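You operate a simulated robot arm through the tools that you are given. There is no shell and no other tool. Be economical: measure what you need, move in short steps, check, and stop when the job is done.

You are at the controls of a simulated robot arm. One attempt, no reset.

## Task
Take the medium blue cone on the right end of the wooden bench and put it away on the top of the low steel table. Fetch the grey roller from the top of the tall steel table and set it on the grey plate. Take the fluff ball from the left half of the wooden bench and put it on the top of the tall steel table. Shut the left bench drawer. Fetch the brown cone and stand it on top of the grey steel case. Take the blue ring and put it on top of the film roll on the grey-top table. Take the white ring and leave it on the top of the grey table. Put the blue wax ring on the top of the brown box behind the teal tray away on the grey-top table. Pull the bin lid open. Do these in any order. Set down upright: medium blue cone, brown cone.

Only the result counts: the job must be done as asked and must still hold three seconds after the hand-in. Knocking over, shifting, dropping, spilling or breaking anything else fails it. A push-on lid holds only when it is set on centred and level and pressed home; a screw cap is set on level and turned clockwise until tight.

## Robot
A 6-joint arm with a two-finger gripper on a trunk, on a base that drives. Base frame: it is fixed to the floor where the robot stands at the start and does not move with it; the origin is under the middle of the robot, x ahead of it, y to its left, z up; the surface under the hand at the start is at about z = 880. Lengths are in mm, angles in degrees, forces in N, time in s.
With the tool pointing down near the work surface it reaches from about 280 to 720 mm from the robot's upright axis, wherever it stands. Its first joint turns from -166.0 to 166.0 degrees. Places, roughly: bin lid [-6200, 4600, 900]; blue ring (4x4x2 cm) [-6900, 1200, 900]; blue wax ring (4x4x3 cm) [-6100, -1800, 800]; brown cone (10x10x17 cm) [-7100, 1300, 900]; film roll (6x6x13 cm) [-6400, 1400, 900]; fluff ball (6x6x4 cm) [600, 1300, 900]; grey plate (15x15x1 cm) [-3800, 4400, 900]; grey roller (9x4x4 cm) [500, 3200, 900]; grey steel case (21x15x10 cm) [-6800, 1300, 900]; grey-top table [-6700, 1400, 800]; left bench drawer [300, 1000, 800]; medium blue cone (11x11x18 cm) [500, -200, 1000]; top of the grey table [-5200, 4600, 800]; top of the low steel table [-6700, -800, 700]; top of the tall steel table [700, 3400, 900]; white ring (4x4x2 cm) [-6600, 1100, 900]. Payload 1.57 kg.
The tool frame sits at the grasp point between the pads (the TCP): z along the fingers, y along the line on which they close. The tips reach 21 mm beyond it. Largest opening 70 mm; the body of the gripper starts 50 mm behind the TCP.
Orientation is that of the tool frame in the base frame, as a unit quaternion [x, y, z, w]. With the fingers straight down and closing along the base's y, the tool's x points along the base's -x, its y along +y and its z along -z.

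## Interface
- The arm moves only by the tool arm_command. Its argument "targets" is a list of rows, each a list of 3 entries, a list of its own where there are three numbers: the shift along the base's x, y, z in cm, then the turn, a rotation vector about the base's x, y, z in degrees, then the finger opening in cm, from 0 to 7. In form: [[[dx, dy, dz], [ax, ay, az], claw], ...]. A call has 1 to 10 rows; each row shifts and turns the commanded pose from where the row before left it. A row lasts 0.2 s, in which the tool goes at most 50 mm and 8.6 degrees; a call with a longer step from one row to the next is refused whole, and so is a gripper value outside its range. Where a pose cannot be reached the arm comes as near as it can. A force on the tool above 40 N (or 10 N above the force at the start of the call, whichever is more), or a blocked arm, ends the call early, and 0.2 s more pass. Each finger halts on what it meets, pressing with about 20 N; the grip force reading is that of the motor and also rises with nothing between the fingers. The clock runs only during rows and for 0.2 s after the last one: add rows that do not move to give the fingers time. The reply holds the time, the measured pose of the TCP, the force on the tool along the base axes, the opening and the grip force, in the units named above and with some noise, with the torque about the TCP (base axes, N m) and any sound that the robot's microphone picked up, and new pictures: "show" is both (left out), scene, wrist or none.
- Cameras (640 x 400 px; columns grow to the right, rows downward): "scene" is now at [16.3, 170.9, 1477.9]; the picture's right is [0.15, -0.99, 0.00], its down [-0.77, -0.12, -0.63] and it looks along [0.63, 0.09, -0.77] (base axes); focal length 253 px, centre (320, 200). "wrist" rides on the gripper at [79, 4, -81] in the tool frame; the picture's right is [-0.05, 1.00, 0.00], its down [-0.67, -0.03, -0.74] and it looks along [-0.74, -0.04, 0.67] (tool axes); focal length 256 px, centre (320, 200). There is no depth. A picture from a camera that has moved, and an enlarged one, comes with that camera's place and axes in the base frame and with its lens.
- drive_base(legs): drives the robot by 1 to 6 legs, each [ahead, left, turn to the left] in mm, mm and degrees, along the robot's own axes; the way and the turn of a leg run together, so that a leg with both is an arc; at most 1500 mm and 180 degrees a leg. The arm and the cameras ride along, it lands a little off, and it stops where it bumps. It gives what a move gives, and a new picture of the scene camera.
- pan_tilt(pan, tilt): turns the head with the scene camera to pan (to the left, within 155 degrees either way) and tilt (down, from -29 to 69), counted from straight ahead of the robot. It gives what a move gives, and a new picture of the scene camera.
- inspect(camera, box): a new picture of the part [left, top, right, bottom] of that camera's present view, enlarged. It takes no simulated time.
- hand_in(): hands the job in; it is judged then, once.

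Go step by step. Nothing tells you exact positions but the pictures and the camera data: compare them with the known pose of the tool, close in by small moves and look again before you grip or let go. The budget is 483 turns and 360 pictures, counting those below and the enlarged ones. Unless the task says otherwise, let go and move clear before handing in, and close with one line.

The tools are called after ">>>" as name(argument=value, ...) on one line, values as JSON. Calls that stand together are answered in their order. arm_command: Moves the arm, as the interface text tells. Its arguments: {"type":"object","properties":{"targets":{"type":"array"},"show":{"type":"string","enum":["both","scene","wrist","none"]}},"required":["targets"]} The other tools are called the same way: drive_base (legs) drives the base; pan_tilt (pan, tilt) turns the head that bears the scene camera; inspect (camera, box) takes an enlarged picture of a part of a camera's view; hand_in () hands the job in.

At the start:

```text
time: 0.0
ee_pos: [310.3, 361.3, 1209.0]
tool_rot: [0.0, 1.0, 0.0, 0.0]
contact_force: [0.6, -0.2, -1.0]
moment: [-0.04, 0.01, 0.01]
finger_gap: 69.8
finger_force: 0.0
robot x, y, heading: [2.3, 1.6, 0.0]
head pan, tilt: [8.7, 50.7]
```

scene: 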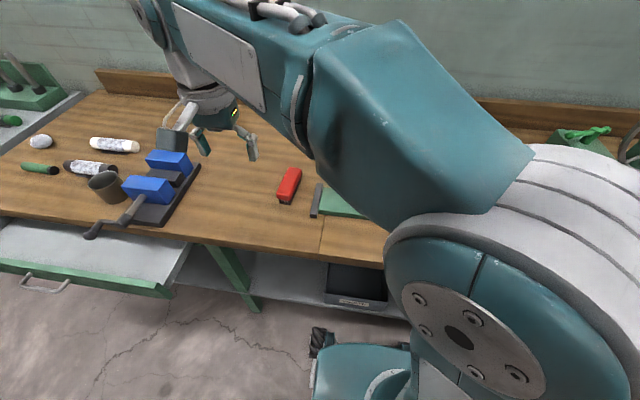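
wrist: 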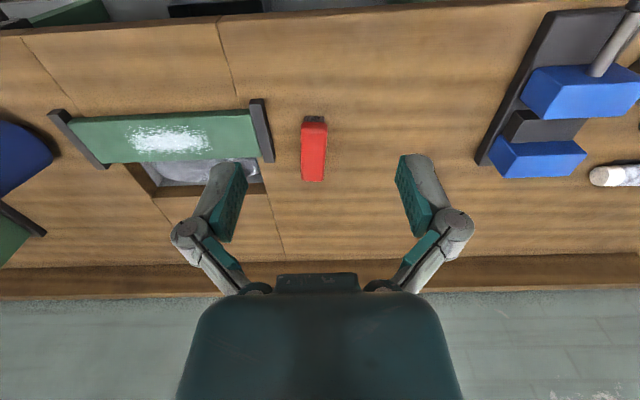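

I see the bench ahead with the open left drawer at the left. I'll look around for the blue cone on the right first.

>>> pan_tilt(pan=-35, tilt=40)

>>> pan_tilt(pan=60, tilt=35)

```text
time: 1.1
ee_pos: [308.6, 360.8, 1210.5]
tool_rot: [0.001, 1.0, 0.0, 0.0]
contact_force: [0.3, -0.2, -0.4]
moment: [0.02, 0.02, 0.01]
finger_gap: 69.8
finger_force: 0.1
robot x, y, heading: [1.9, 1.2, 0.0]
head pan, tilt: [-35.0, 40.0]
camera scene: at [10.5, 110.6, 1493.1], right [-0.57, -0.82, 0.0], down [-0.53, 0.37, -0.77], along [0.63, -0.44, -0.64], focal length 253 px, centre (320, 200)
```

scene: 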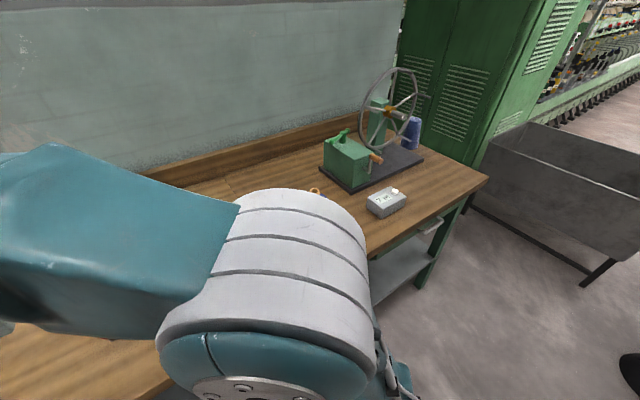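

```text
time: 2.8
ee_pos: [309.5, 360.6, 1210.7]
tool_rot: [0.0, 1.0, 0.0, 0.0]
contact_force: [0.5, 0.3, 0.0]
moment: [-0.03, -0.03, -0.02]
finger_gap: 69.9
finger_force: 0.0
robot x, y, heading: [-0.5, 1.4, -0.2]
head pan, tilt: [60.0, 35.0]
camera scene: at [-15.1, 235.7, 1500.4], right [0.87, -0.5, 0.0], down [-0.29, -0.5, -0.82], along [0.41, 0.71, -0.58], focal length 253 px, centre (320, 200)
```

scene: 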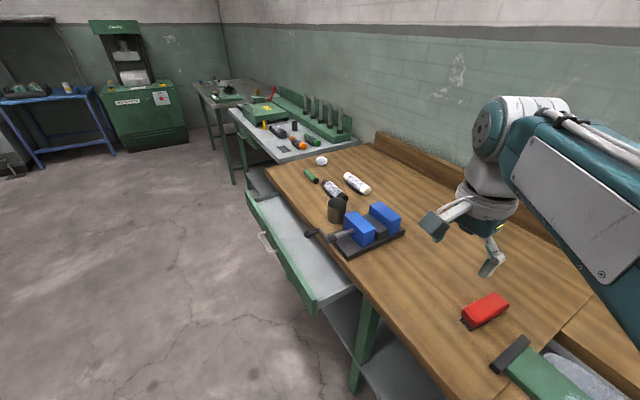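

The drawer front stands at about x=170, y=600–1300, with its handle near y=965. I'll back off and slide left so I face the drawer, then look.

>>> drive_base(legs=[[-320, 0, 0], [0, 800, 0]])

>>> pan_tilt(pan=0, tilt=45)

```text
time: 8.8
ee_pos: [-24.1, 1156.0, 1209.9]
tool_rot: [-0.006, 1.0, 0.001, -0.001]
contact_force: [0.3, -0.4, -0.2]
moment: [0.01, 0.01, 0.03]
finger_gap: 70.0
finger_force: 0.0
robot x, y, heading: [-329.7, 794.4, 0.8]
head pan, tilt: [60.0, 35.0]
camera scene: at [-346.7, 1026.8, 1500.8], right [0.87, -0.49, 0.0], down [-0.28, -0.5, -0.82], along [0.4, 0.72, -0.57], focal length 253 px, centre (320, 200)
```

scene: 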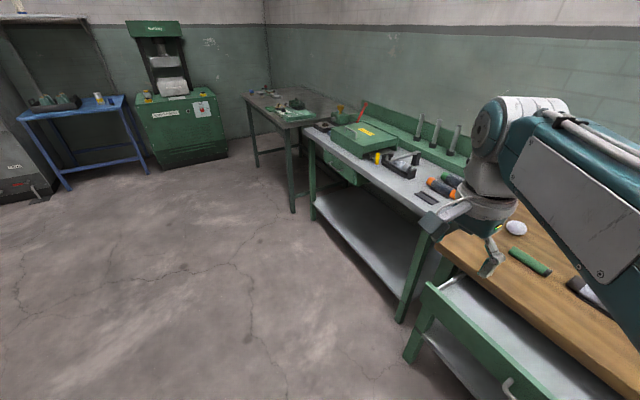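

```text
time: 10.1
ee_pos: [-23.7, 1157.8, 1210.5]
tool_rot: [-0.007, 1.0, 0.0, -0.001]
contact_force: [0.6, 0.0, -0.3]
moment: [-0.03, -0.02, 0.03]
finger_gap: 69.9
finger_force: 0.1
robot x, y, heading: [-328.3, 795.5, 0.7]
head pan, tilt: [0.0, 45.0]
camera scene: at [-308.4, 953.8, 1485.7], right [0.01, -1.0, 0.0], down [-0.71, -0.01, -0.71], along [0.71, 0.01, -0.71], focal length 253 px, centre (320, 200)
```

scene: 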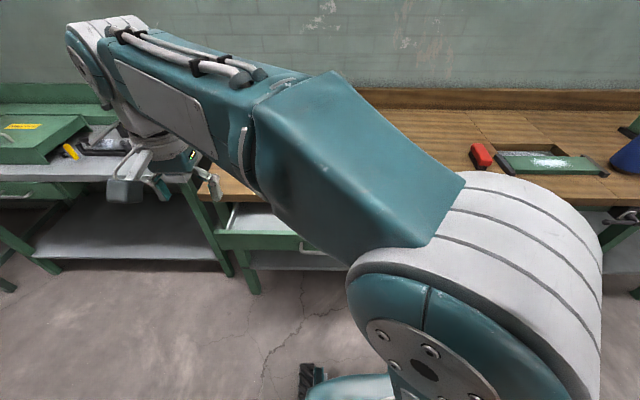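

Moving the tool in front of the drawer handle, fingers closed, above first.

>>> arm_command(targets=[[[1.0, -5, -5], [0, 0, 0], 3], [[1, -5, -5], [0, 0, 0], 1], [[1, -5, -5], [0, 0, 0], 0], [[1, -4, -5], [0, 0, 0], 0], [[1, 0, -4], [0, 0, 0], 0], [[0, 0, 0], [0, 0, 0], 0]])

```text
refused: row 1 steps farther than a row can; nothing moved
```

>>> arm_command(targets=[[[0.5, -4, -2.5], [0, 0, 0], 3], [[0.5, -4, -2.5], [0, 0, 0], 1], [[0.5, -4, -2.5], [0, 0, 0], 0], [[0.5, -4, -2.5], [0, 0, 0], 0], [[0.5, -3, -3.5], [0, 0, 0], 0], [[0, 0, -4.5], [0, 0, 0], 0], [[0, 0, -4.5], [0, 0, 0], 0], [[0, 0, 0], [0, 0, 0], 0]])

```text
time: 11.9
ee_pos: [-0.9, 966.0, 986.1]
tool_rot: [-0.006, 1.0, 0.0, -0.001]
contact_force: [-0.5, 0.4, -0.2]
moment: [-0.02, -0.05, 0.0]
finger_gap: 0.0
finger_force: 19.8
robot x, y, heading: [-326.1, 791.2, 0.9]
head pan, tilt: [0.0, 45.0]
camera scene: at [-308.4, 952.8, 1485.8], right [0.01, -1.0, 0.0], down [-0.71, -0.01, -0.71], along [0.71, 0.01, -0.71], focal length 253 px, centre (320, 200)
camera wrist: at [-80.9, 969.3, 1066.8], right [0.04, 1.0, 0.0], down [0.67, -0.03, 0.74], along [0.74, -0.03, -0.67], focal length 256 px, centre (320, 200)
```

scene: 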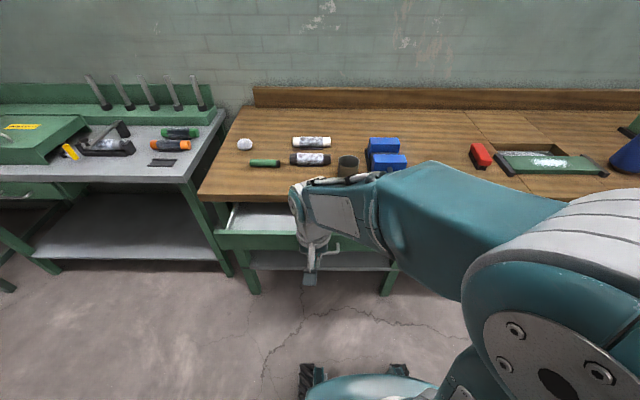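
wrist: 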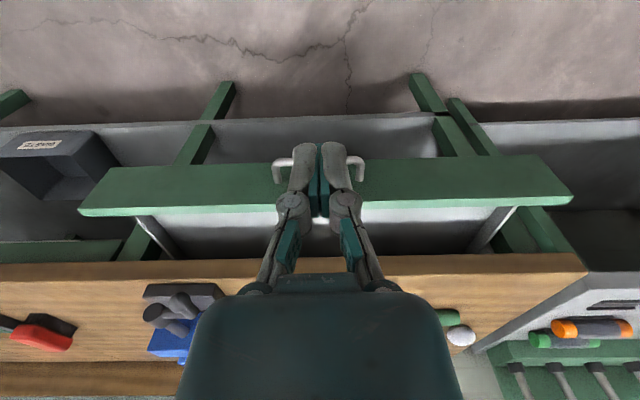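

The handle is centred at y≈966, with the drawer face at z≈757–848. I'll tilt the fingers forward and come down in front of it.

>>> arm_command(targets=[[[0, 0, -4], [0, -8, 0], 0], [[0, 0, -4], [0, -8, 0], 0], [[0, 0, -4], [0, -8, 0], 0], [[0, 0, -4], [0, -8, 0], 0], [[2, 0, -1], [0, -8, 0], 0], [[4, 0, 0], [0, 0, 0], 0], [[2, 0, 0], [0, 0, 0], 0], [[0, 0, 0], [0, 0, 0], 0]])

```text
time: 13.7
ee_pos: [88.7, 974.2, 813.2]
tool_rot: [-0.007, 0.94, -0.003, 0.341]
contact_force: [-0.1, -0.7, -0.8]
moment: [0.02, -0.02, 0.02]
finger_gap: 0.0
finger_force: 20.0
out of reach, approached as far as the arm can: row 4
robot x, y, heading: [-329.5, 792.7, 0.6]
head pan, tilt: [0.0, 45.0]
camera scene: at [-308.0, 952.9, 1485.8], right [0.01, -1.0, 0.0], down [-0.71, -0.01, -0.71], along [0.71, 0.01, -0.71], focal length 253 px, centre (320, 200)
camera wrist: at [-25.5, 977.4, 825.1], right [0.03, 1.0, 0.02], down [0.03, -0.03, 1.0], along [1.0, -0.03, -0.03], focal length 256 px, centre (320, 200)
```

scene: 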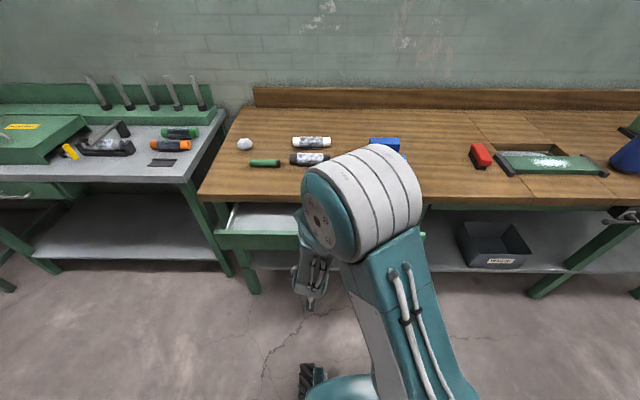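
wrist: 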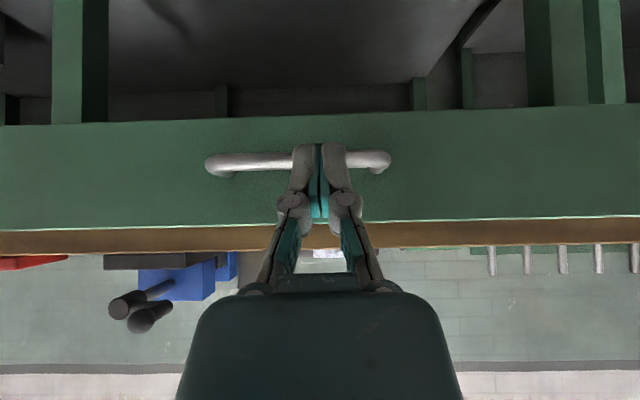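

The fingertips are level with the handle. Pushing forward.

>>> arm_command(targets=[[[3, 0, 0], [0, 0, 0], 0], [[2, 0, 0], [0, 0, 0], 0], [[2, 0, 0], [0, 0, 0], 0], [[2, 0, 0], [0, 0, 0], 0], [[2, 0, 0], [0, 0, 0], 0], [[2, 0, 0], [0, 0, 0], 0], [[2, 0, 0], [0, 0, 0], 0], [[0, 0, 0], [0, 0, 0], 0]])

```text
time: 15.5
ee_pos: [237.3, 975.5, 812.2]
tool_rot: [-0.007, 0.94, -0.002, 0.341]
contact_force: [-0.8, -0.2, -0.6]
moment: [0.02, -0.03, 0.01]
finger_gap: 0.0
finger_force: 29.1
robot x, y, heading: [-329.6, 794.7, 0.9]
head pan, tilt: [0.0, 45.0]
camera scene: at [-307.4, 952.9, 1485.8], right [0.01, -1.0, 0.0], down [-0.71, -0.01, -0.71], along [0.71, 0.01, -0.71], focal length 253 px, centre (320, 200)
camera wrist: at [123.9, 977.2, 824.3], right [0.03, 1.0, 0.02], down [0.03, -0.03, 1.0], along [1.0, -0.03, -0.04], focal length 256 px, centre (320, 200)
```

scene: 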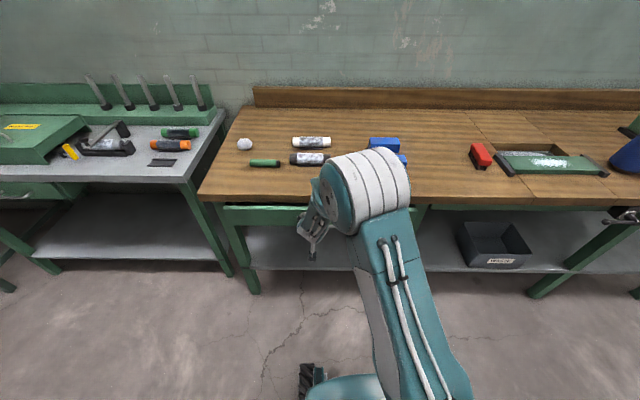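
wrist: 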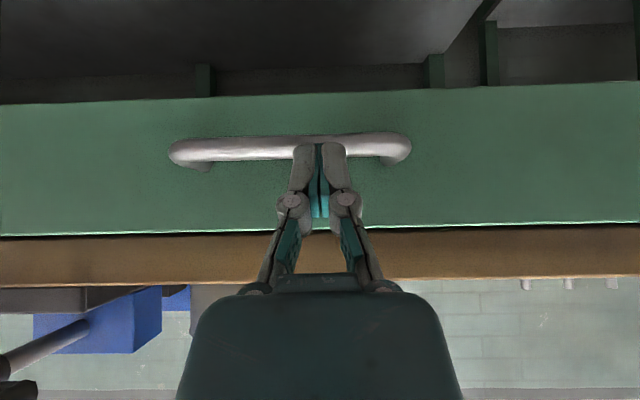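

The drawer is moving in. I'll keep pushing until it meets resistance.

>>> arm_command(targets=[[[1, 0, 0], [0, 0, 0], 0], [[1, 0, 0], [0, 0, 0], 0], [[1, 0, 0], [0, 0, 0], 0], [[1, 0, 0], [0, 0, 0], 0], [[1, 0, 0], [0, 0, 0], 0], [[1, 0, 0], [0, 0, 0], 0], [[0, 0, 0], [0, 0, 0], 0]])

```text
time: 17.3
ee_pos: [297.6, 974.8, 813.4]
tool_rot: [-0.007, 0.94, -0.003, 0.341]
contact_force: [-19.1, -4.0, 16.1]
moment: [-0.04, 0.13, -0.01]
finger_gap: 6.2
finger_force: 29.1
robot x, y, heading: [-330.8, 794.8, 0.9]
head pan, tilt: [0.0, 45.0]
stopped in row 7: the force on the tool passed its limit at 41 N (the readings are from after the stop); the commanded pose is now the measured one
camera scene: at [-310.7, 951.8, 1486.0], right [0.01, -1.0, 0.0], down [-0.71, -0.01, -0.71], along [0.71, 0.01, -0.71], focal length 253 px, centre (320, 200)
camera wrist: at [182.3, 977.2, 824.9], right [0.03, 1.0, 0.02], down [0.03, -0.03, 1.0], along [1.0, -0.03, -0.03], focal length 256 px, centre (320, 200)
```

scene: 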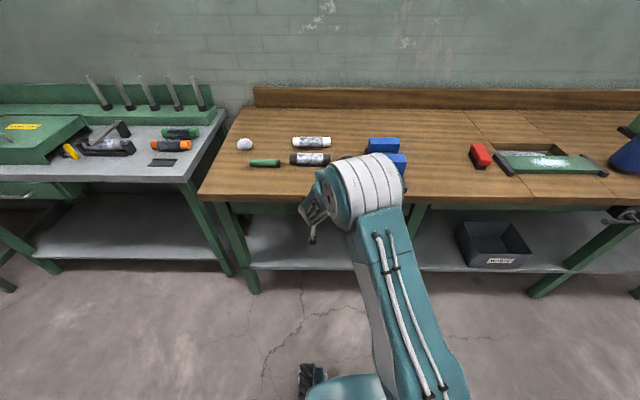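
wrist: 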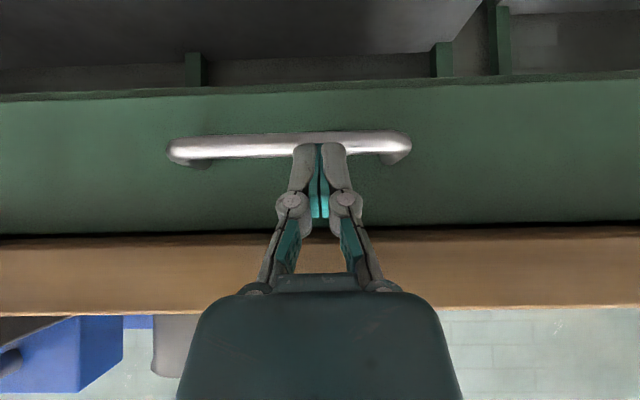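

Resistance met. I'll back off, rise and inspect whether the drawer is flush.

>>> arm_command(targets=[[[-4, 0, 0], [0, 0, 0], 0], [[-4, 0, 0], [0, 0, 0], 0], [[-4, 0, 0], [0, 0, 0], 0], [[0, 0, 0], [0, 0, 0], 0]], show="wrist")

>>> inspect(camera="scene", box=[180, 150, 440, 312])

```text
time: 18.3
ee_pos: [175.9, 975.2, 812.5]
tool_rot: [-0.008, 0.94, -0.002, 0.34]
contact_force: [1.3, 0.5, -0.4]
moment: [0.02, -0.01, 0.01]
finger_gap: 0.3
finger_force: 28.3
robot x, y, heading: [-331.0, 791.1, 0.5]
head pan, tilt: [0.0, 45.0]
camera wrist: at [62.1, 977.7, 823.7], right [0.03, 1.0, 0.02], down [0.04, -0.03, 1.0], along [1.0, -0.03, -0.04], focal length 256 px, centre (320, 200)
```

wrist: 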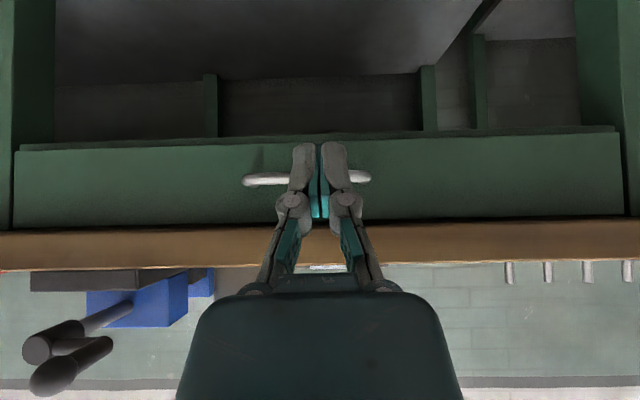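

```text
2.46 times, centred on (310, 231) of scene
camera zoom: at [-308.6, 952.8, 1485.8], right [0.01, -1.0, 0.0], down [-0.71, -0.01, -0.71], along [0.71, 0.01, -0.71], focal length 623 px, centre (345, 124)
```

zoom: 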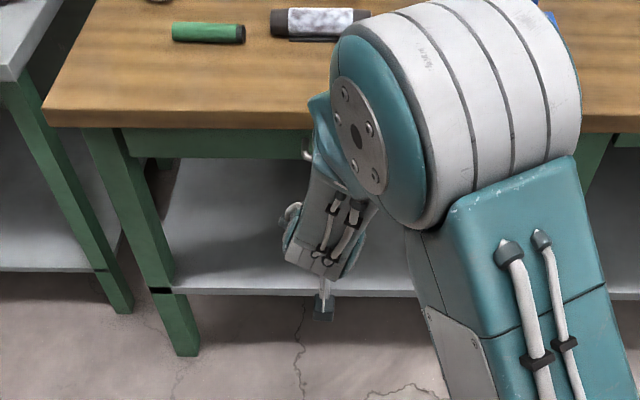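

It looks flush; I'll push once more gently to confirm that it's at its stop.

>>> arm_command(targets=[[[4, 0, 0], [0, 0, 0], 0], [[4, 0, 0], [0, 0, 0], 0], [[2, 0, 0], [0, 0, 0], 0], [[0.8, 0, 0], [0, 0, 0], 0], [[0.5, 0, 0], [0, 0, 0], 0], [[0.5, 0, 0], [0, 0, 0], 0], [[0.5, 0, 0], [0, 0, 0], 0], [[0.5, 0, 0], [0, 0, 0], 0]], show="none")

```text
time: 19.9
ee_pos: [295.1, 974.1, 812.0]
tool_rot: [-0.01, 0.941, -0.001, 0.339]
contact_force: [-16.5, -3.2, 13.4]
moment: [-0.02, 0.1, 0.02]
finger_gap: 6.1
finger_force: 28.3
robot x, y, heading: [-328.9, 793.0, 1.0]
head pan, tilt: [0.0, 45.0]
stopped in row 7: the force on the tool passed its limit at 47 N (the readings are from after the stop); the commanded pose is now the measured one
```

The stop is at the same place, so the drawer is shut. I'll retract, raise and straighten the tool, then go for the fluff ball near (607, 1279).

>>> arm_command(targets=[[[-4, 0, 0], [0, 0, 0], 0], [[-4, 0, 0], [0, 0, 0], 2], [[-4, 0, 2], [0, 8, 0], 4], [[-2, 0, 4], [0, 8, 0], 7], [[0, 0, 4.5], [0, 8, 0], 7], [[0, 0, 4.5], [0, 8, 0], 7], [[0, 0, 4.5], [0, 8, 0], 7], [[0, 0, 4.5], [0, 0, 0], 7], [[0, 0, 4.5], [0, 0, 0], 7], [[0, 0, 0], [0, 0, 0], 7]], show="none")

>>> drive_base(legs=[[280, 0, 0], [0, 320, 0]])

```text
time: 22.1
ee_pos: [156.1, 974.3, 1096.1]
tool_rot: [-0.01, 1.0, 0.002, -0.005]
contact_force: [0.0, 0.0, 0.4]
moment: [0.02, -0.02, 0.03]
finger_gap: 70.1
finger_force: 0.1
robot x, y, heading: [-328.6, 795.8, 0.6]
head pan, tilt: [0.0, 45.0]
```

```text
time: 25.7
ee_pos: [427.1, 1303.0, 1095.7]
tool_rot: [-0.015, 1.0, 0.002, -0.004]
contact_force: [-0.1, 0.6, 0.3]
moment: [0.0, 0.0, -0.01]
finger_gap: 69.9
finger_force: 0.1
robot x, y, heading: [-56.2, 1116.6, 1.5]
head pan, tilt: [0.0, 45.0]
camera scene: at [-37.5, 1272.2, 1486.2], right [0.03, -1.0, 0.0], down [-0.71, -0.02, -0.71], along [0.71, 0.02, -0.71], focal length 253 px, centre (320, 200)
```

scene: 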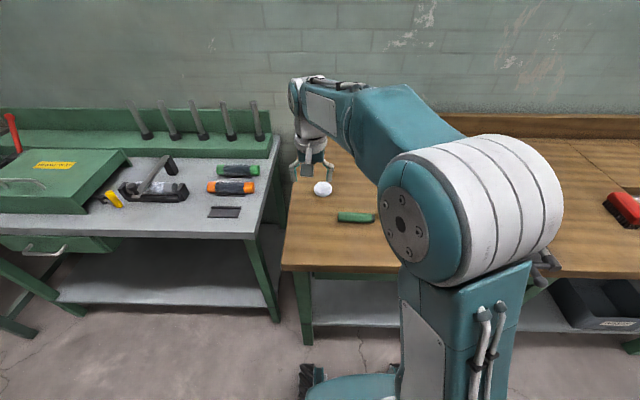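

The ball is at about (602, 1283). Moving above it.

>>> arm_command(targets=[[[4.5, -1, 0], [0, 0, 0], 7], [[4.5, -1, -1], [0, 0, 0], 7], [[4.5, 0, -2], [0, 0, 0], 7], [[4, 0, -3], [0, 0, 0], 7], [[0, 0, -4], [0, 0, 0], 7], [[0, 0, 0], [0, 0, 0], 7]], show="wrist")

```text
time: 27.1
ee_pos: [601.3, 1283.6, 997.5]
tool_rot: [-0.015, 1.0, 0.001, -0.005]
contact_force: [0.6, -0.7, -0.7]
moment: [0.04, 0.0, -0.02]
finger_gap: 69.9
finger_force: 0.0
robot x, y, heading: [-55.0, 1117.4, 1.6]
head pan, tilt: [0.0, 45.0]
camera wrist: at [522.5, 1284.6, 1079.9], right [0.02, 1.0, 0.0], down [0.67, -0.02, 0.74], along [0.74, -0.02, -0.67], focal length 256 px, centre (320, 200)
```

wrist: 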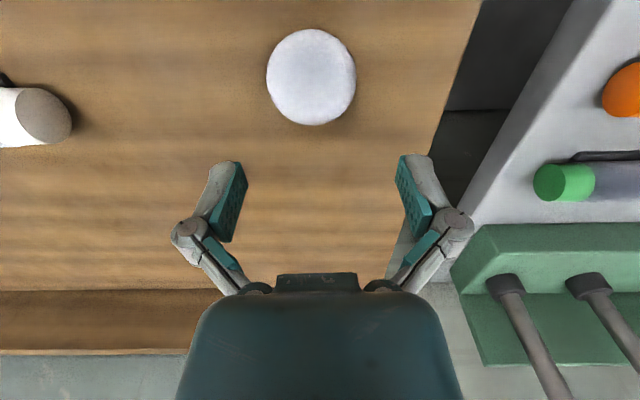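

>>> arm_command(targets=[[[-0.5, -0.7, -2.5], [0, 0, 0], 7], [[0, 0, -2.5], [0, 0, 0], 7], [[0, 0, 0], [0, 0, 0], 7]], show="wrist")

```text
time: 27.9
ee_pos: [596.6, 1278.4, 946.9]
tool_rot: [-0.016, 1.0, 0.002, -0.004]
contact_force: [0.4, 0.3, -0.5]
moment: [0.04, 0.05, 0.02]
finger_gap: 70.2
finger_force: 0.1
robot x, y, heading: [-54.8, 1118.7, 1.5]
head pan, tilt: [0.0, 45.0]
camera wrist: at [517.5, 1279.3, 1028.7], right [0.02, 1.0, 0.0], down [0.67, -0.02, 0.74], along [0.74, -0.02, -0.67], focal length 256 px, centre (320, 200)
```

wrist: 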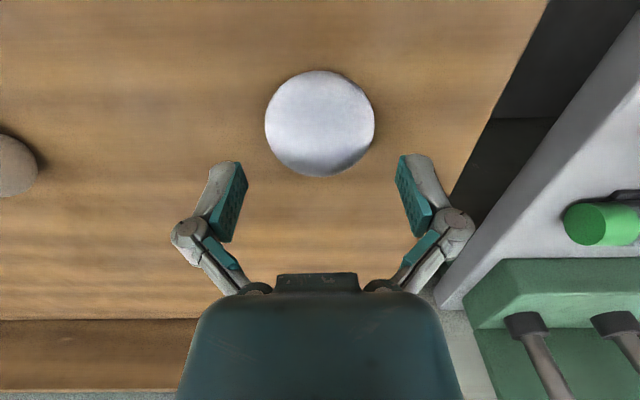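

Centred. Descend and grip gently (it may be soft).

>>> arm_command(targets=[[[0, -0.1, -2.2], [0, 0, 0], 7], [[0, 0, -2.2], [0, 0, 0], 7], [[0, 0, 0], [0, 0, 0], 7], [[0, 0, 0], [0, 0, 0], 5.5], [[0, 0, 0], [0, 0, 0], 4.8], [[0, 0, 0], [0, 0, 0], 4.5]], show="wrist")

```text
time: 29.3
ee_pos: [595.3, 1278.1, 901.6]
tool_rot: [-0.015, 1.0, 0.001, -0.004]
contact_force: [-0.7, 0.7, 3.6]
moment: [-0.06, 0.02, 0.0]
finger_gap: 54.2
finger_force: 20.3
robot x, y, heading: [-57.4, 1116.5, 1.7]
head pan, tilt: [0.0, 45.0]
camera wrist: at [517.6, 1278.8, 984.7], right [0.02, 1.0, 0.0], down [0.67, -0.02, 0.74], along [0.74, -0.02, -0.67], focal length 256 px, centre (320, 200)
```

wrist: 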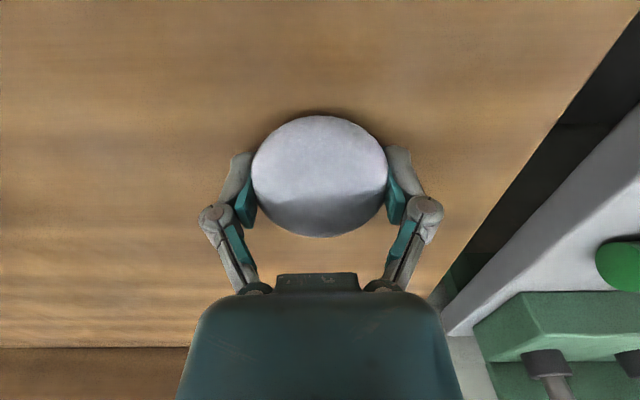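

Gripped at 54 mm. Lift, retract towards the robot, then drive left.

>>> arm_command(targets=[[[0, 0, 3], [0, 0, 0], 4.5], [[0, 0, 4], [0, 0, 0], 4.5], [[-2, 0, 4.5], [0, 0, 0], 4.5], [[-4, 0, 2.5], [0, 0, 0], 4.5], [[-4.5, 0, 2], [0, 0, 0], 4.5], [[-4.5, -1, 1], [0, 0, 0], 4.5], [[-4.5, -2, 0], [0, 0, 0], 4.5], [[-4.5, -2, 0], [0, 0, 0], 4.5], [[-3, -2, 0], [0, 0, 0], 4.5]], show="wrist")

>>> drive_base(legs=[[-250, 0, -1.6], [0, 1000, 0], [0, 600, 0]])

>>> pan_tilt(pan=45, tilt=35)

```text
time: 31.3
ee_pos: [326.1, 1206.1, 1070.9]
tool_rot: [-0.016, 1.0, 0.001, -0.005]
contact_force: [0.3, 0.3, -1.3]
moment: [0.0, 0.04, 0.01]
finger_gap: 54.1
finger_force: 19.6
robot x, y, heading: [-56.2, 1114.7, 1.7]
head pan, tilt: [0.0, 45.0]
camera wrist: at [246.6, 1207.2, 1152.5], right [0.02, 1.0, 0.0], down [0.67, -0.02, 0.74], along [0.74, -0.02, -0.67], focal length 256 px, centre (320, 200)
```

wrist: 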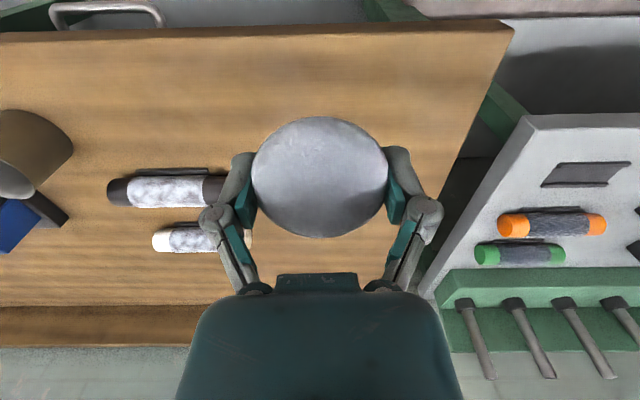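

```text
time: 41.0
ee_pos: [97.9, 2790.7, 1070.2]
tool_rot: [0.004, 1.0, 0.002, -0.005]
contact_force: [-0.8, -0.2, -0.4]
moment: [0.02, 0.05, -0.02]
finger_gap: 53.9
finger_force: 20.1
robot x, y, heading: [-293.2, 2719.7, -0.7]
head pan, tilt: [0.0, 45.0]
camera scene: at [-264.4, 2871.2, 1486.3], right [-0.01, -1.0, 0.0], down [-0.71, 0.01, -0.71], along [0.71, -0.01, -0.71], focal length 253 px, centre (320, 200)
```

scene: 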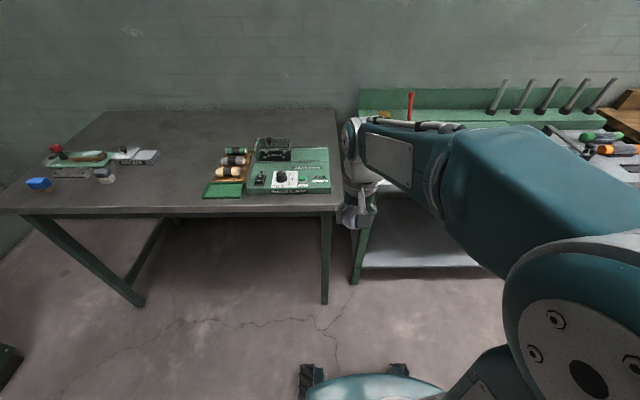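

```text
time: 42.1
ee_pos: [98.2, 2793.3, 1070.8]
tool_rot: [0.004, 1.0, 0.001, -0.005]
contact_force: [0.8, 0.7, -0.2]
moment: [-0.02, -0.01, -0.02]
finger_gap: 54.1
finger_force: 19.8
robot x, y, heading: [-289.4, 2717.8, -0.8]
head pan, tilt: [45.0, 35.0]
camera scene: at [-282.7, 2938.6, 1500.5], right [0.7, -0.72, 0.0], down [-0.41, -0.4, -0.82], along [0.59, 0.57, -0.57], focal length 253 px, centre (320, 200)
```

scene: 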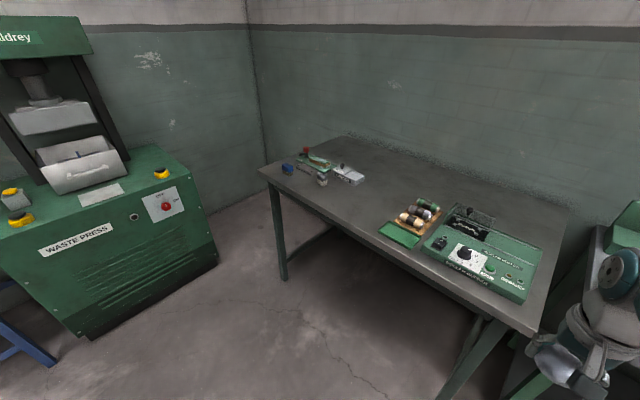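

The tall steel table carries a tray of rollers near (517, 3185). Let me zoom in.

>>> inspect(camera="scene", box=[340, 170, 560, 308])

>>> inspect(camera="scene", box=[250, 120, 410, 220])

```text
2.90 times, centred on (450, 239) of scene
camera zoom: at [-282.7, 2938.6, 1500.5], right [0.7, -0.72, 0.0], down [-0.41, -0.4, -0.82], along [0.59, 0.57, -0.57], focal length 733 px, centre (-57, 87)
```

zoom: 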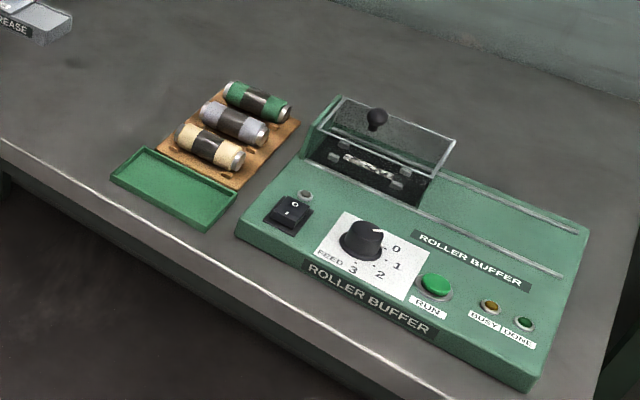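

```text
4.00 times, centred on (330, 170) of scene
camera zoom: at [-282.7, 2938.6, 1500.5], right [0.7, -0.72, 0.0], down [-0.41, -0.4, -0.82], along [0.59, 0.57, -0.57], focal length 1012 px, centre (280, 320)
```

zoom: 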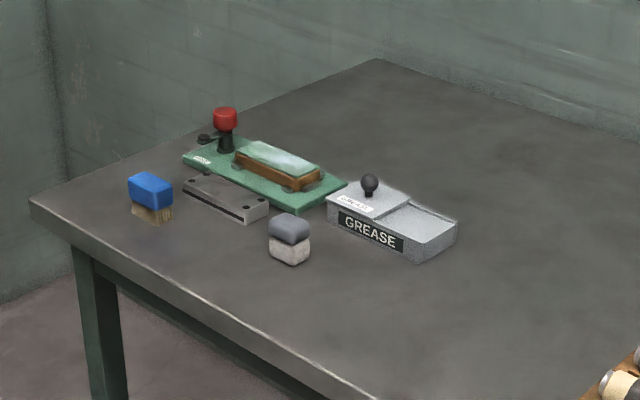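

The grey roller is the middle of three on the rack. The area around (480, 3420) is free for the ball. I'll drive there.

>>> drive_base(legs=[[0, 600, 0.8], [240, 0, 0]])

>>> arm_command(targets=[[[4.5, 0, 0], [0, 0, 0], 4.5], [[4.5, 0, -2], [0, 0, 0], 4.5], [[4, 0, -2], [0, 0, 0], 4.5], [[0, 0, 0], [0, 0, 0], 4.5]])

```text
time: 46.8
ee_pos: [338.7, 3385.0, 1071.5]
tool_rot: [0.0, 1.0, 0.001, -0.004]
contact_force: [-0.2, 0.2, -0.2]
moment: [-0.01, 0.01, 0.01]
finger_gap: 53.9
finger_force: 19.9
robot x, y, heading: [-43.1, 3308.4, -0.1]
head pan, tilt: [45.0, 35.0]
camera scene: at [-42.8, 3527.8, 1500.8], right [0.71, -0.71, 0.0], down [-0.41, -0.4, -0.82], along [0.58, 0.58, -0.57], focal length 253 px, centre (320, 200)
```

scene: 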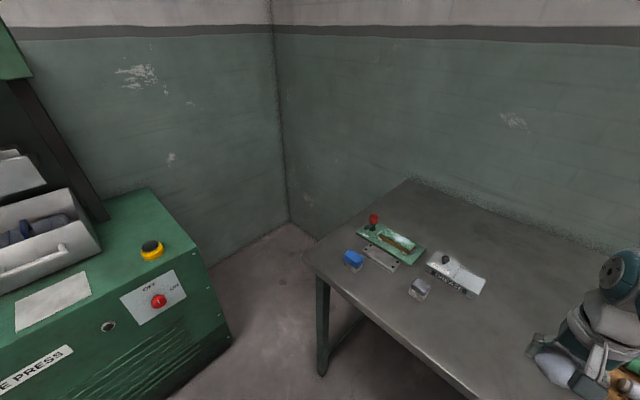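

```text
time: 47.8
ee_pos: [471.6, 3388.0, 1029.8]
tool_rot: [0.0, 1.0, 0.001, -0.004]
contact_force: [-0.5, -0.2, -0.5]
moment: [0.0, 0.0, 0.02]
finger_gap: 53.9
finger_force: 20.3
robot x, y, heading: [-48.6, 3312.1, 0.1]
head pan, tilt: [45.0, 35.0]
camera scene: at [-41.9, 3528.9, 1500.6], right [0.71, -0.71, 0.0], down [-0.41, -0.41, -0.82], along [0.58, 0.58, -0.57], focal length 253 px, centre (320, 200)
camera wrist: at [392.3, 3391.5, 1112.3], right [0.05, 1.0, 0.0], down [0.67, -0.04, 0.74], along [0.74, -0.04, -0.67], focal length 256 px, centre (320, 200)
```

scene: 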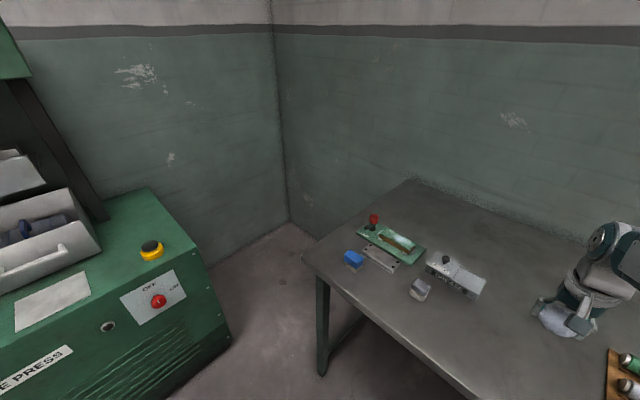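
wrist: 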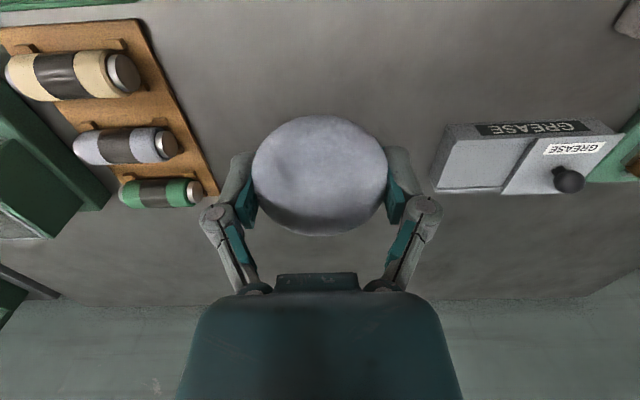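

Clear spot. Lowering.

>>> arm_command(targets=[[[0, 0, -4], [0, 0, 0], 4.5], [[0, 0, -4], [0, 0, 0], 4.5], [[0, 0, -1], [0, 0, 0], 4.5], [[0, 0, 0], [0, 0, 0], 4.5]])

```text
time: 48.8
ee_pos: [471.3, 3387.9, 940.5]
tool_rot: [0.001, 1.0, 0.0, -0.004]
contact_force: [0.3, -0.1, -0.2]
moment: [0.02, 0.03, -0.01]
finger_gap: 53.7
finger_force: 20.4
robot x, y, heading: [-43.0, 3308.4, -0.1]
head pan, tilt: [45.0, 35.0]
camera scene: at [-41.9, 3529.0, 1500.6], right [0.71, -0.71, 0.0], down [-0.41, -0.41, -0.82], along [0.58, 0.58, -0.57], focal length 253 px, centre (320, 200)
camera wrist: at [390.8, 3391.0, 1021.8], right [0.05, 1.0, 0.0], down [0.67, -0.04, 0.74], along [0.74, -0.04, -0.67], focal length 256 px, centre (320, 200)
```

scene: 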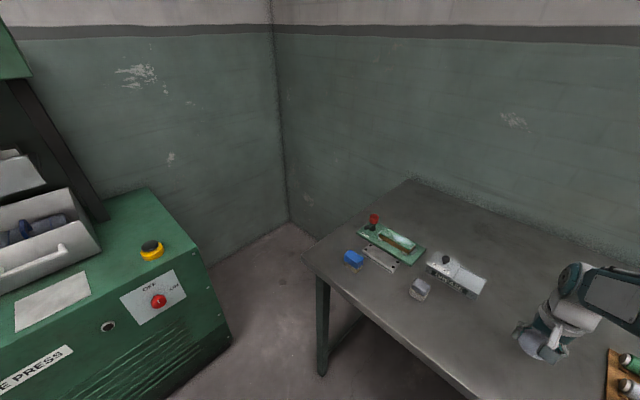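
wrist: 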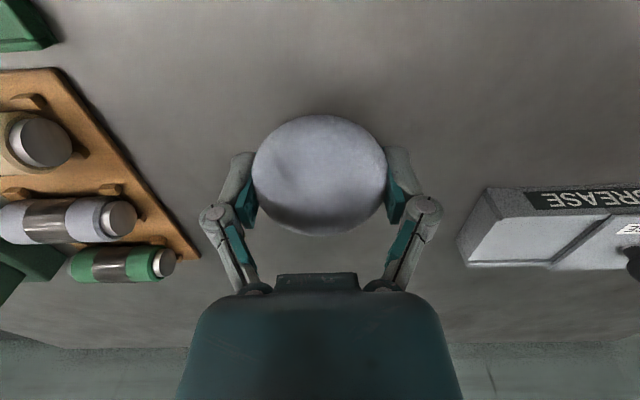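

>>> arm_command(targets=[[[0, 0, -1], [0, 0, 0], 4.5], [[0, 0, -0.5], [0, 0, 0], 4.5], [[0, 0, 0], [0, 0, 0], 4.5]], show="none")

>>> arm_command(targets=[[[0, 0, -0.5], [0, 0, 0], 4.5], [[0, 0, 0], [0, 0, 0], 4.5]], show="none")

>>> arm_command(targets=[[[0, 0, -0.5], [0, 0, 0], 4.5], [[0, 0, 0], [0, 0, 0], 4.5]], show="wrist")

```text
time: 49.6
ee_pos: [469.7, 3386.4, 925.9]
tool_rot: [0.001, 1.0, 0.001, -0.005]
contact_force: [0.4, 0.8, -0.9]
moment: [-0.01, 0.07, 0.0]
finger_gap: 53.7
finger_force: 19.9
robot x, y, heading: [-44.9, 3307.5, -0.2]
head pan, tilt: [45.0, 35.0]
```

```text
time: 50.2
ee_pos: [469.0, 3386.4, 920.2]
tool_rot: [0.0, 1.0, 0.001, -0.005]
contact_force: [-0.2, -0.2, -1.1]
moment: [0.01, 0.03, -0.03]
finger_gap: 53.7
finger_force: 20.5
robot x, y, heading: [-47.0, 3304.9, -0.0]
head pan, tilt: [45.0, 35.0]
```

```text
time: 50.8
ee_pos: [470.2, 3387.3, 914.8]
tool_rot: [0.0, 1.0, 0.0, -0.004]
contact_force: [-0.1, -0.7, -0.8]
moment: [0.01, -0.01, 0.06]
finger_gap: 53.6
finger_force: 20.0
robot x, y, heading: [-45.0, 3311.8, -0.2]
head pan, tilt: [45.0, 35.0]
camera wrist: at [389.9, 3390.5, 997.3], right [0.05, 1.0, 0.0], down [0.67, -0.04, 0.74], along [0.74, -0.04, -0.67], focal length 256 px, centre (320, 200)
```

wrist: 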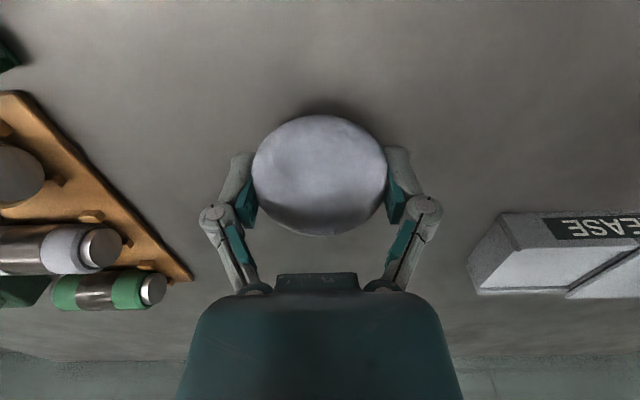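

>>> arm_command(targets=[[[0, 0, -0.4], [0, 0, 0], 4.5], [[0, 0, 0], [0, 0, 0], 4.5]], show="none")

>>> arm_command(targets=[[[0, 0, -0.4], [0, 0, 0], 4.5], [[0, 0, 0], [0, 0, 0], 4.5]], show="none")

>>> arm_command(targets=[[[0, 0, -0.4], [0, 0, 0], 4.5], [[0, 0, 0], [0, 0, 0], 4.5]], show="none")

```text
time: 51.4
ee_pos: [469.6, 3386.6, 911.6]
tool_rot: [0.0, 1.0, 0.001, -0.005]
contact_force: [-0.2, -0.3, 0.2]
moment: [0.0, 0.03, 0.0]
finger_gap: 54.1
finger_force: 19.7
robot x, y, heading: [-49.4, 3305.6, -0.2]
head pan, tilt: [45.0, 35.0]
```

```text
time: 52.0
ee_pos: [469.6, 3386.7, 905.9]
tool_rot: [0.0, 1.0, 0.0, -0.005]
contact_force: [0.1, 0.4, 0.5]
moment: [0.01, 0.0, -0.02]
finger_gap: 53.7
finger_force: 19.7
robot x, y, heading: [-50.7, 3307.1, -0.1]
head pan, tilt: [45.0, 35.0]
```

```text
time: 52.6
ee_pos: [469.3, 3386.0, 903.6]
tool_rot: [0.0, 1.0, 0.001, -0.003]
contact_force: [-2.4, 0.5, 10.3]
moment: [-0.01, 0.09, -0.01]
finger_gap: 53.9
finger_force: 20.2
robot x, y, heading: [-46.5, 3307.7, -0.1]
head pan, tilt: [45.0, 35.0]
```

Contact at z≈903. Releasing and rising.

>>> arm_command(targets=[[[0, 0, 0.1], [0, 0, 0], 5.5], [[0, 0, 0], [0, 0, 0], 6.5], [[0, 0, 0], [0, 0, 0], 7], [[0, 0, 0], [0, 0, 0], 7], [[0, 0, 3], [0, 0, 0], 7], [[0, 0, 4], [0, 0, 0], 7], [[0, 0, 4], [0, 0, 0], 7], [[0, 0, 3], [0, 0, 0], 7]], show="wrist")

```text
time: 54.4
ee_pos: [469.0, 3388.0, 1045.6]
tool_rot: [0.0, 1.0, 0.001, -0.005]
contact_force: [0.2, -0.6, -1.2]
moment: [0.0, 0.05, 0.0]
finger_gap: 70.1
finger_force: 0.0
robot x, y, heading: [-51.1, 3308.5, -0.2]
head pan, tilt: [45.0, 35.0]
camera wrist: at [389.9, 3391.7, 1127.3], right [0.05, 1.0, 0.0], down [0.67, -0.04, 0.74], along [0.74, -0.04, -0.67], focal length 256 px, centre (320, 200)
```

wrist: 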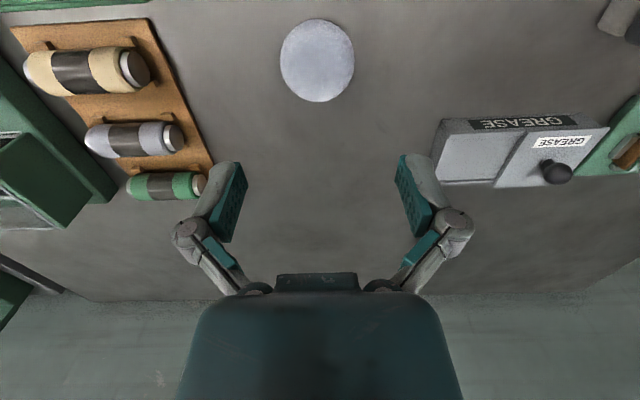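

The ball rests on the table. The grey roller is at about (529, 3199), with ~66 mm spacing between rollers. I'll turn the gripper 90° to close across the roller, and set its opening to 55 mm.

>>> arm_command(targets=[[[1, -2, 0], [0, 0, -8.5], 7], [[1, -2, 0], [0, 0, -8.5], 7], [[1, -2, 0], [0, 0, -8.5], 7], [[1, -2, 0], [0, 0, -8.5], 7], [[1, -2, 0], [0, 0, -8.5], 7], [[1, -2, 0], [0, 0, -8.5], 7], [[0, -2, 0], [0, 0, -8.5], 7], [[0, -2, 0], [0, 0, -8.5], 7], [[0, -2, 0], [0, 0, -8.5], 7], [[0, -1, 0], [0, 0, -8.5], 5.5]], show="none")

>>> arm_command(targets=[[[0, 0, 0], [0, 0, -5], 5.5], [[0, 0, 0], [0, 0, 0], 5.5]], show="wrist")

```text
time: 56.6
ee_pos: [528.5, 3195.6, 1043.6]
tool_rot: [0.676, 0.737, 0.004, -0.002]
contact_force: [0.0, -0.3, -0.4]
moment: [0.02, -0.01, 0.03]
finger_gap: 55.0
finger_force: 0.0
robot x, y, heading: [-49.4, 3312.8, 0.1]
head pan, tilt: [45.0, 35.0]
```

```text
time: 57.2
ee_pos: [529.7, 3195.0, 1043.9]
tool_rot: [0.707, 0.707, 0.004, -0.002]
contact_force: [0.4, -0.2, -0.6]
moment: [0.02, -0.02, 0.0]
finger_gap: 54.9
finger_force: 0.0
robot x, y, heading: [-43.9, 3311.7, -0.2]
head pan, tilt: [45.0, 35.0]
camera wrist: at [532.8, 3273.9, 1126.5], right [1.0, -0.05, 0.0], down [-0.04, -0.67, 0.74], along [-0.04, -0.74, -0.67], focal length 256 px, centre (320, 200)
```

wrist: 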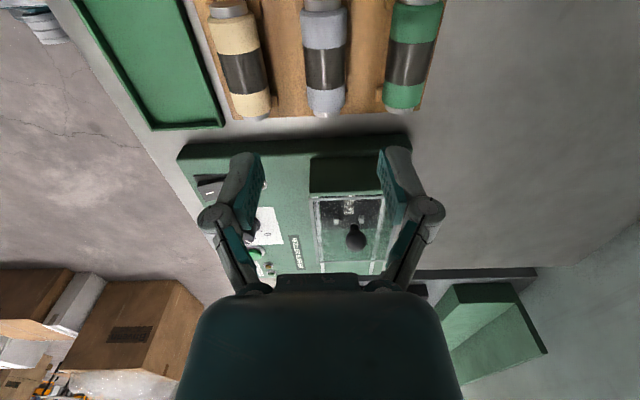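

Aligned: roller at about (532, 3195). Going down part-way and checking.

>>> arm_command(targets=[[[0.2, 0, -4], [0, 0, 0], 5.5], [[0, 0, -4], [0, 0, 0], 5.5], [[0, 0, -1], [0, 0, 0], 5.5], [[0, 0, 0], [0, 0, 0], 5.5]])

```text
time: 58.2
ee_pos: [531.9, 3196.3, 954.0]
tool_rot: [0.707, 0.707, 0.003, -0.002]
contact_force: [-0.1, 0.3, 0.2]
moment: [0.0, 0.01, 0.0]
finger_gap: 54.9
finger_force: 0.2
robot x, y, heading: [-47.7, 3310.9, -0.4]
head pan, tilt: [45.0, 35.0]
camera scene: at [-41.6, 3527.9, 1500.8], right [0.71, -0.71, 0.0], down [-0.41, -0.4, -0.82], along [0.58, 0.58, -0.57], focal length 253 px, centre (320, 200)
camera wrist: at [535.1, 3274.1, 1036.4], right [1.0, -0.05, 0.0], down [-0.04, -0.67, 0.74], along [-0.04, -0.74, -0.67], focal length 256 px, centre (320, 200)
```

scene: 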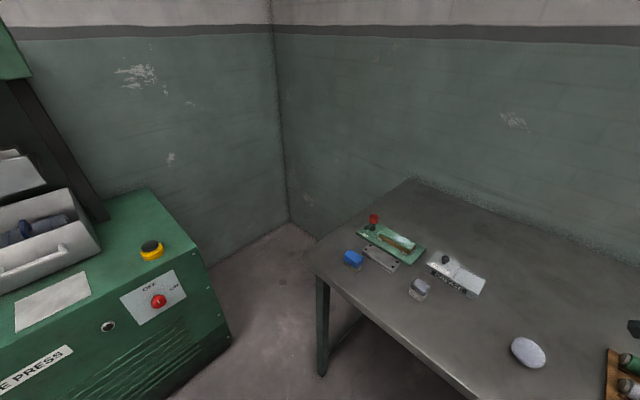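
wrist: 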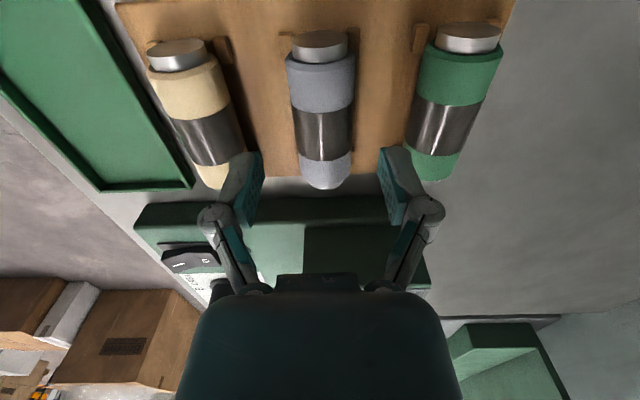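

>>> arm_command(targets=[[[0.05, 0.4, -2], [0, 0, 0], 5.5], [[0, 0, -1], [0, 0, 0], 5.5], [[0, 0, -1], [0, 0, 0], 5.5], [[0, 0, 0], [0, 0, 0], 5.5]], show="wrist")

```text
time: 59.2
ee_pos: [531.6, 3201.1, 915.7]
tool_rot: [0.707, 0.707, 0.003, -0.002]
contact_force: [-0.2, -0.2, -0.1]
moment: [0.01, -0.03, 0.0]
finger_gap: 54.9
finger_force: 0.1
robot x, y, heading: [-46.9, 3305.4, -0.1]
head pan, tilt: [45.0, 35.0]
camera wrist: at [534.6, 3278.7, 997.6], right [1.0, -0.05, 0.0], down [-0.04, -0.67, 0.74], along [-0.04, -0.74, -0.67], focal length 256 px, centre (320, 200)
```

wrist: 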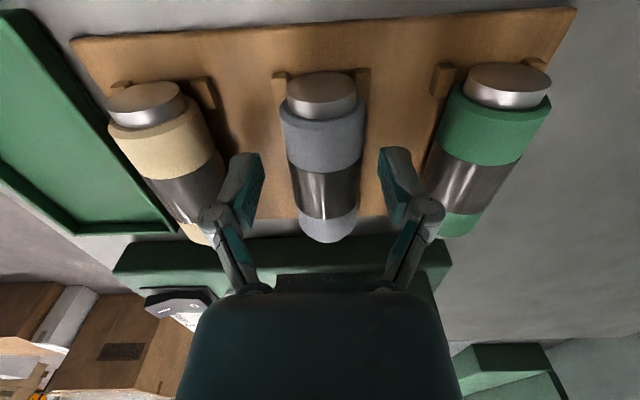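

>>> arm_command(targets=[[[0, 0, -0.5], [0, 0, 0], 5.5], [[0, 0, 0], [0, 0, 0], 4.6], [[0, 0, 0], [0, 0, 0], 3.6], [[0, 0, 0], [0, 0, 0], 3], [[0, 0, 0], [0, 0, 0], 3]], show="wrist")

```text
time: 60.4
ee_pos: [532.1, 3200.6, 910.1]
tool_rot: [0.707, 0.707, 0.004, -0.002]
contact_force: [8.3, -0.1, 2.3]
moment: [-0.02, -0.1, -0.05]
finger_gap: 35.3
finger_force: 4.2
robot x, y, heading: [-48.6, 3306.1, -0.2]
head pan, tilt: [45.0, 35.0]
camera wrist: at [535.1, 3278.4, 992.3], right [1.0, -0.05, 0.0], down [-0.04, -0.67, 0.74], along [-0.04, -0.74, -0.67], focal length 256 px, centre (320, 200)
```

wrist: 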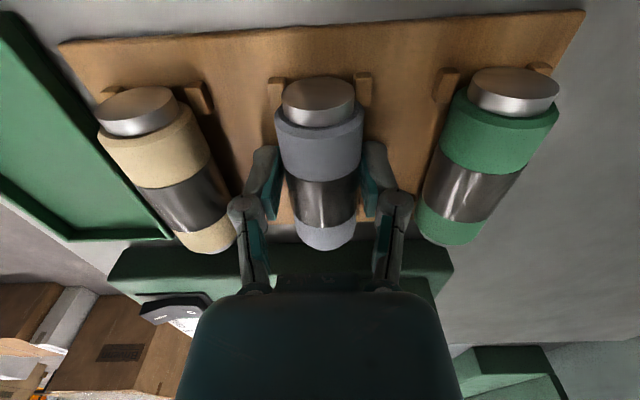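

>>> arm_command(targets=[[[0.2, 0, 0], [0, 0, 0], 3], [[0, 0, 0], [0, 0, 0], 2.8], [[0, 0, 0], [0, 0, 0], 2.8]], show="none")

```text
time: 61.2
ee_pos: [533.6, 3199.9, 908.9]
tool_rot: [0.707, 0.707, 0.004, -0.003]
contact_force: [1.9, 0.0, 5.1]
moment: [0.05, -0.02, -0.01]
finger_gap: 32.1
finger_force: 20.4
robot x, y, heading: [-43.2, 3311.1, -0.2]
head pan, tilt: [45.0, 35.0]
```

Gripped firmly. Lifting.

>>> arm_command(targets=[[[0, 0, 1], [0, 0, 0], 2.8], [[0, 0, 2], [0, 0, 0], 2.8], [[0, 0, 4], [0, 0, 0], 2.8], [[0, 0, 4], [0, 0, 0], 2.8], [[0, 0, 4], [0, 0, 0], 2.8], [[0, 0, 0], [0, 0, 0], 2.8]], show="wrist")

```text
time: 62.6
ee_pos: [532.7, 3198.0, 1061.5]
tool_rot: [0.707, 0.707, 0.003, -0.003]
contact_force: [0.5, -0.1, -1.6]
moment: [0.0, 0.02, 0.03]
finger_gap: 32.2
finger_force: 19.7
robot x, y, heading: [-42.2, 3311.8, -0.2]
head pan, tilt: [45.0, 35.0]
camera wrist: at [536.8, 3276.7, 1143.4], right [1.0, -0.05, 0.0], down [-0.04, -0.67, 0.74], along [-0.04, -0.74, -0.67], focal length 256 px, centre (320, 200)
```

wrist: 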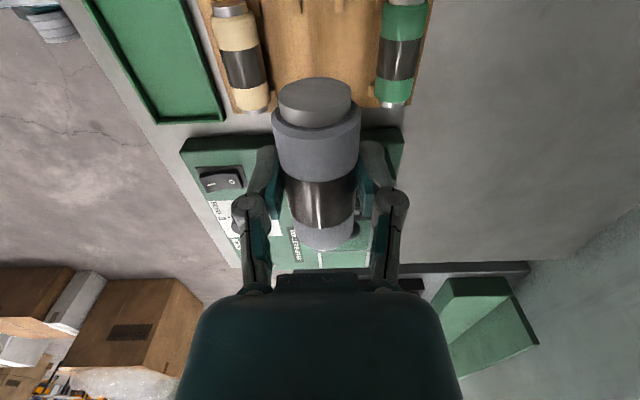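

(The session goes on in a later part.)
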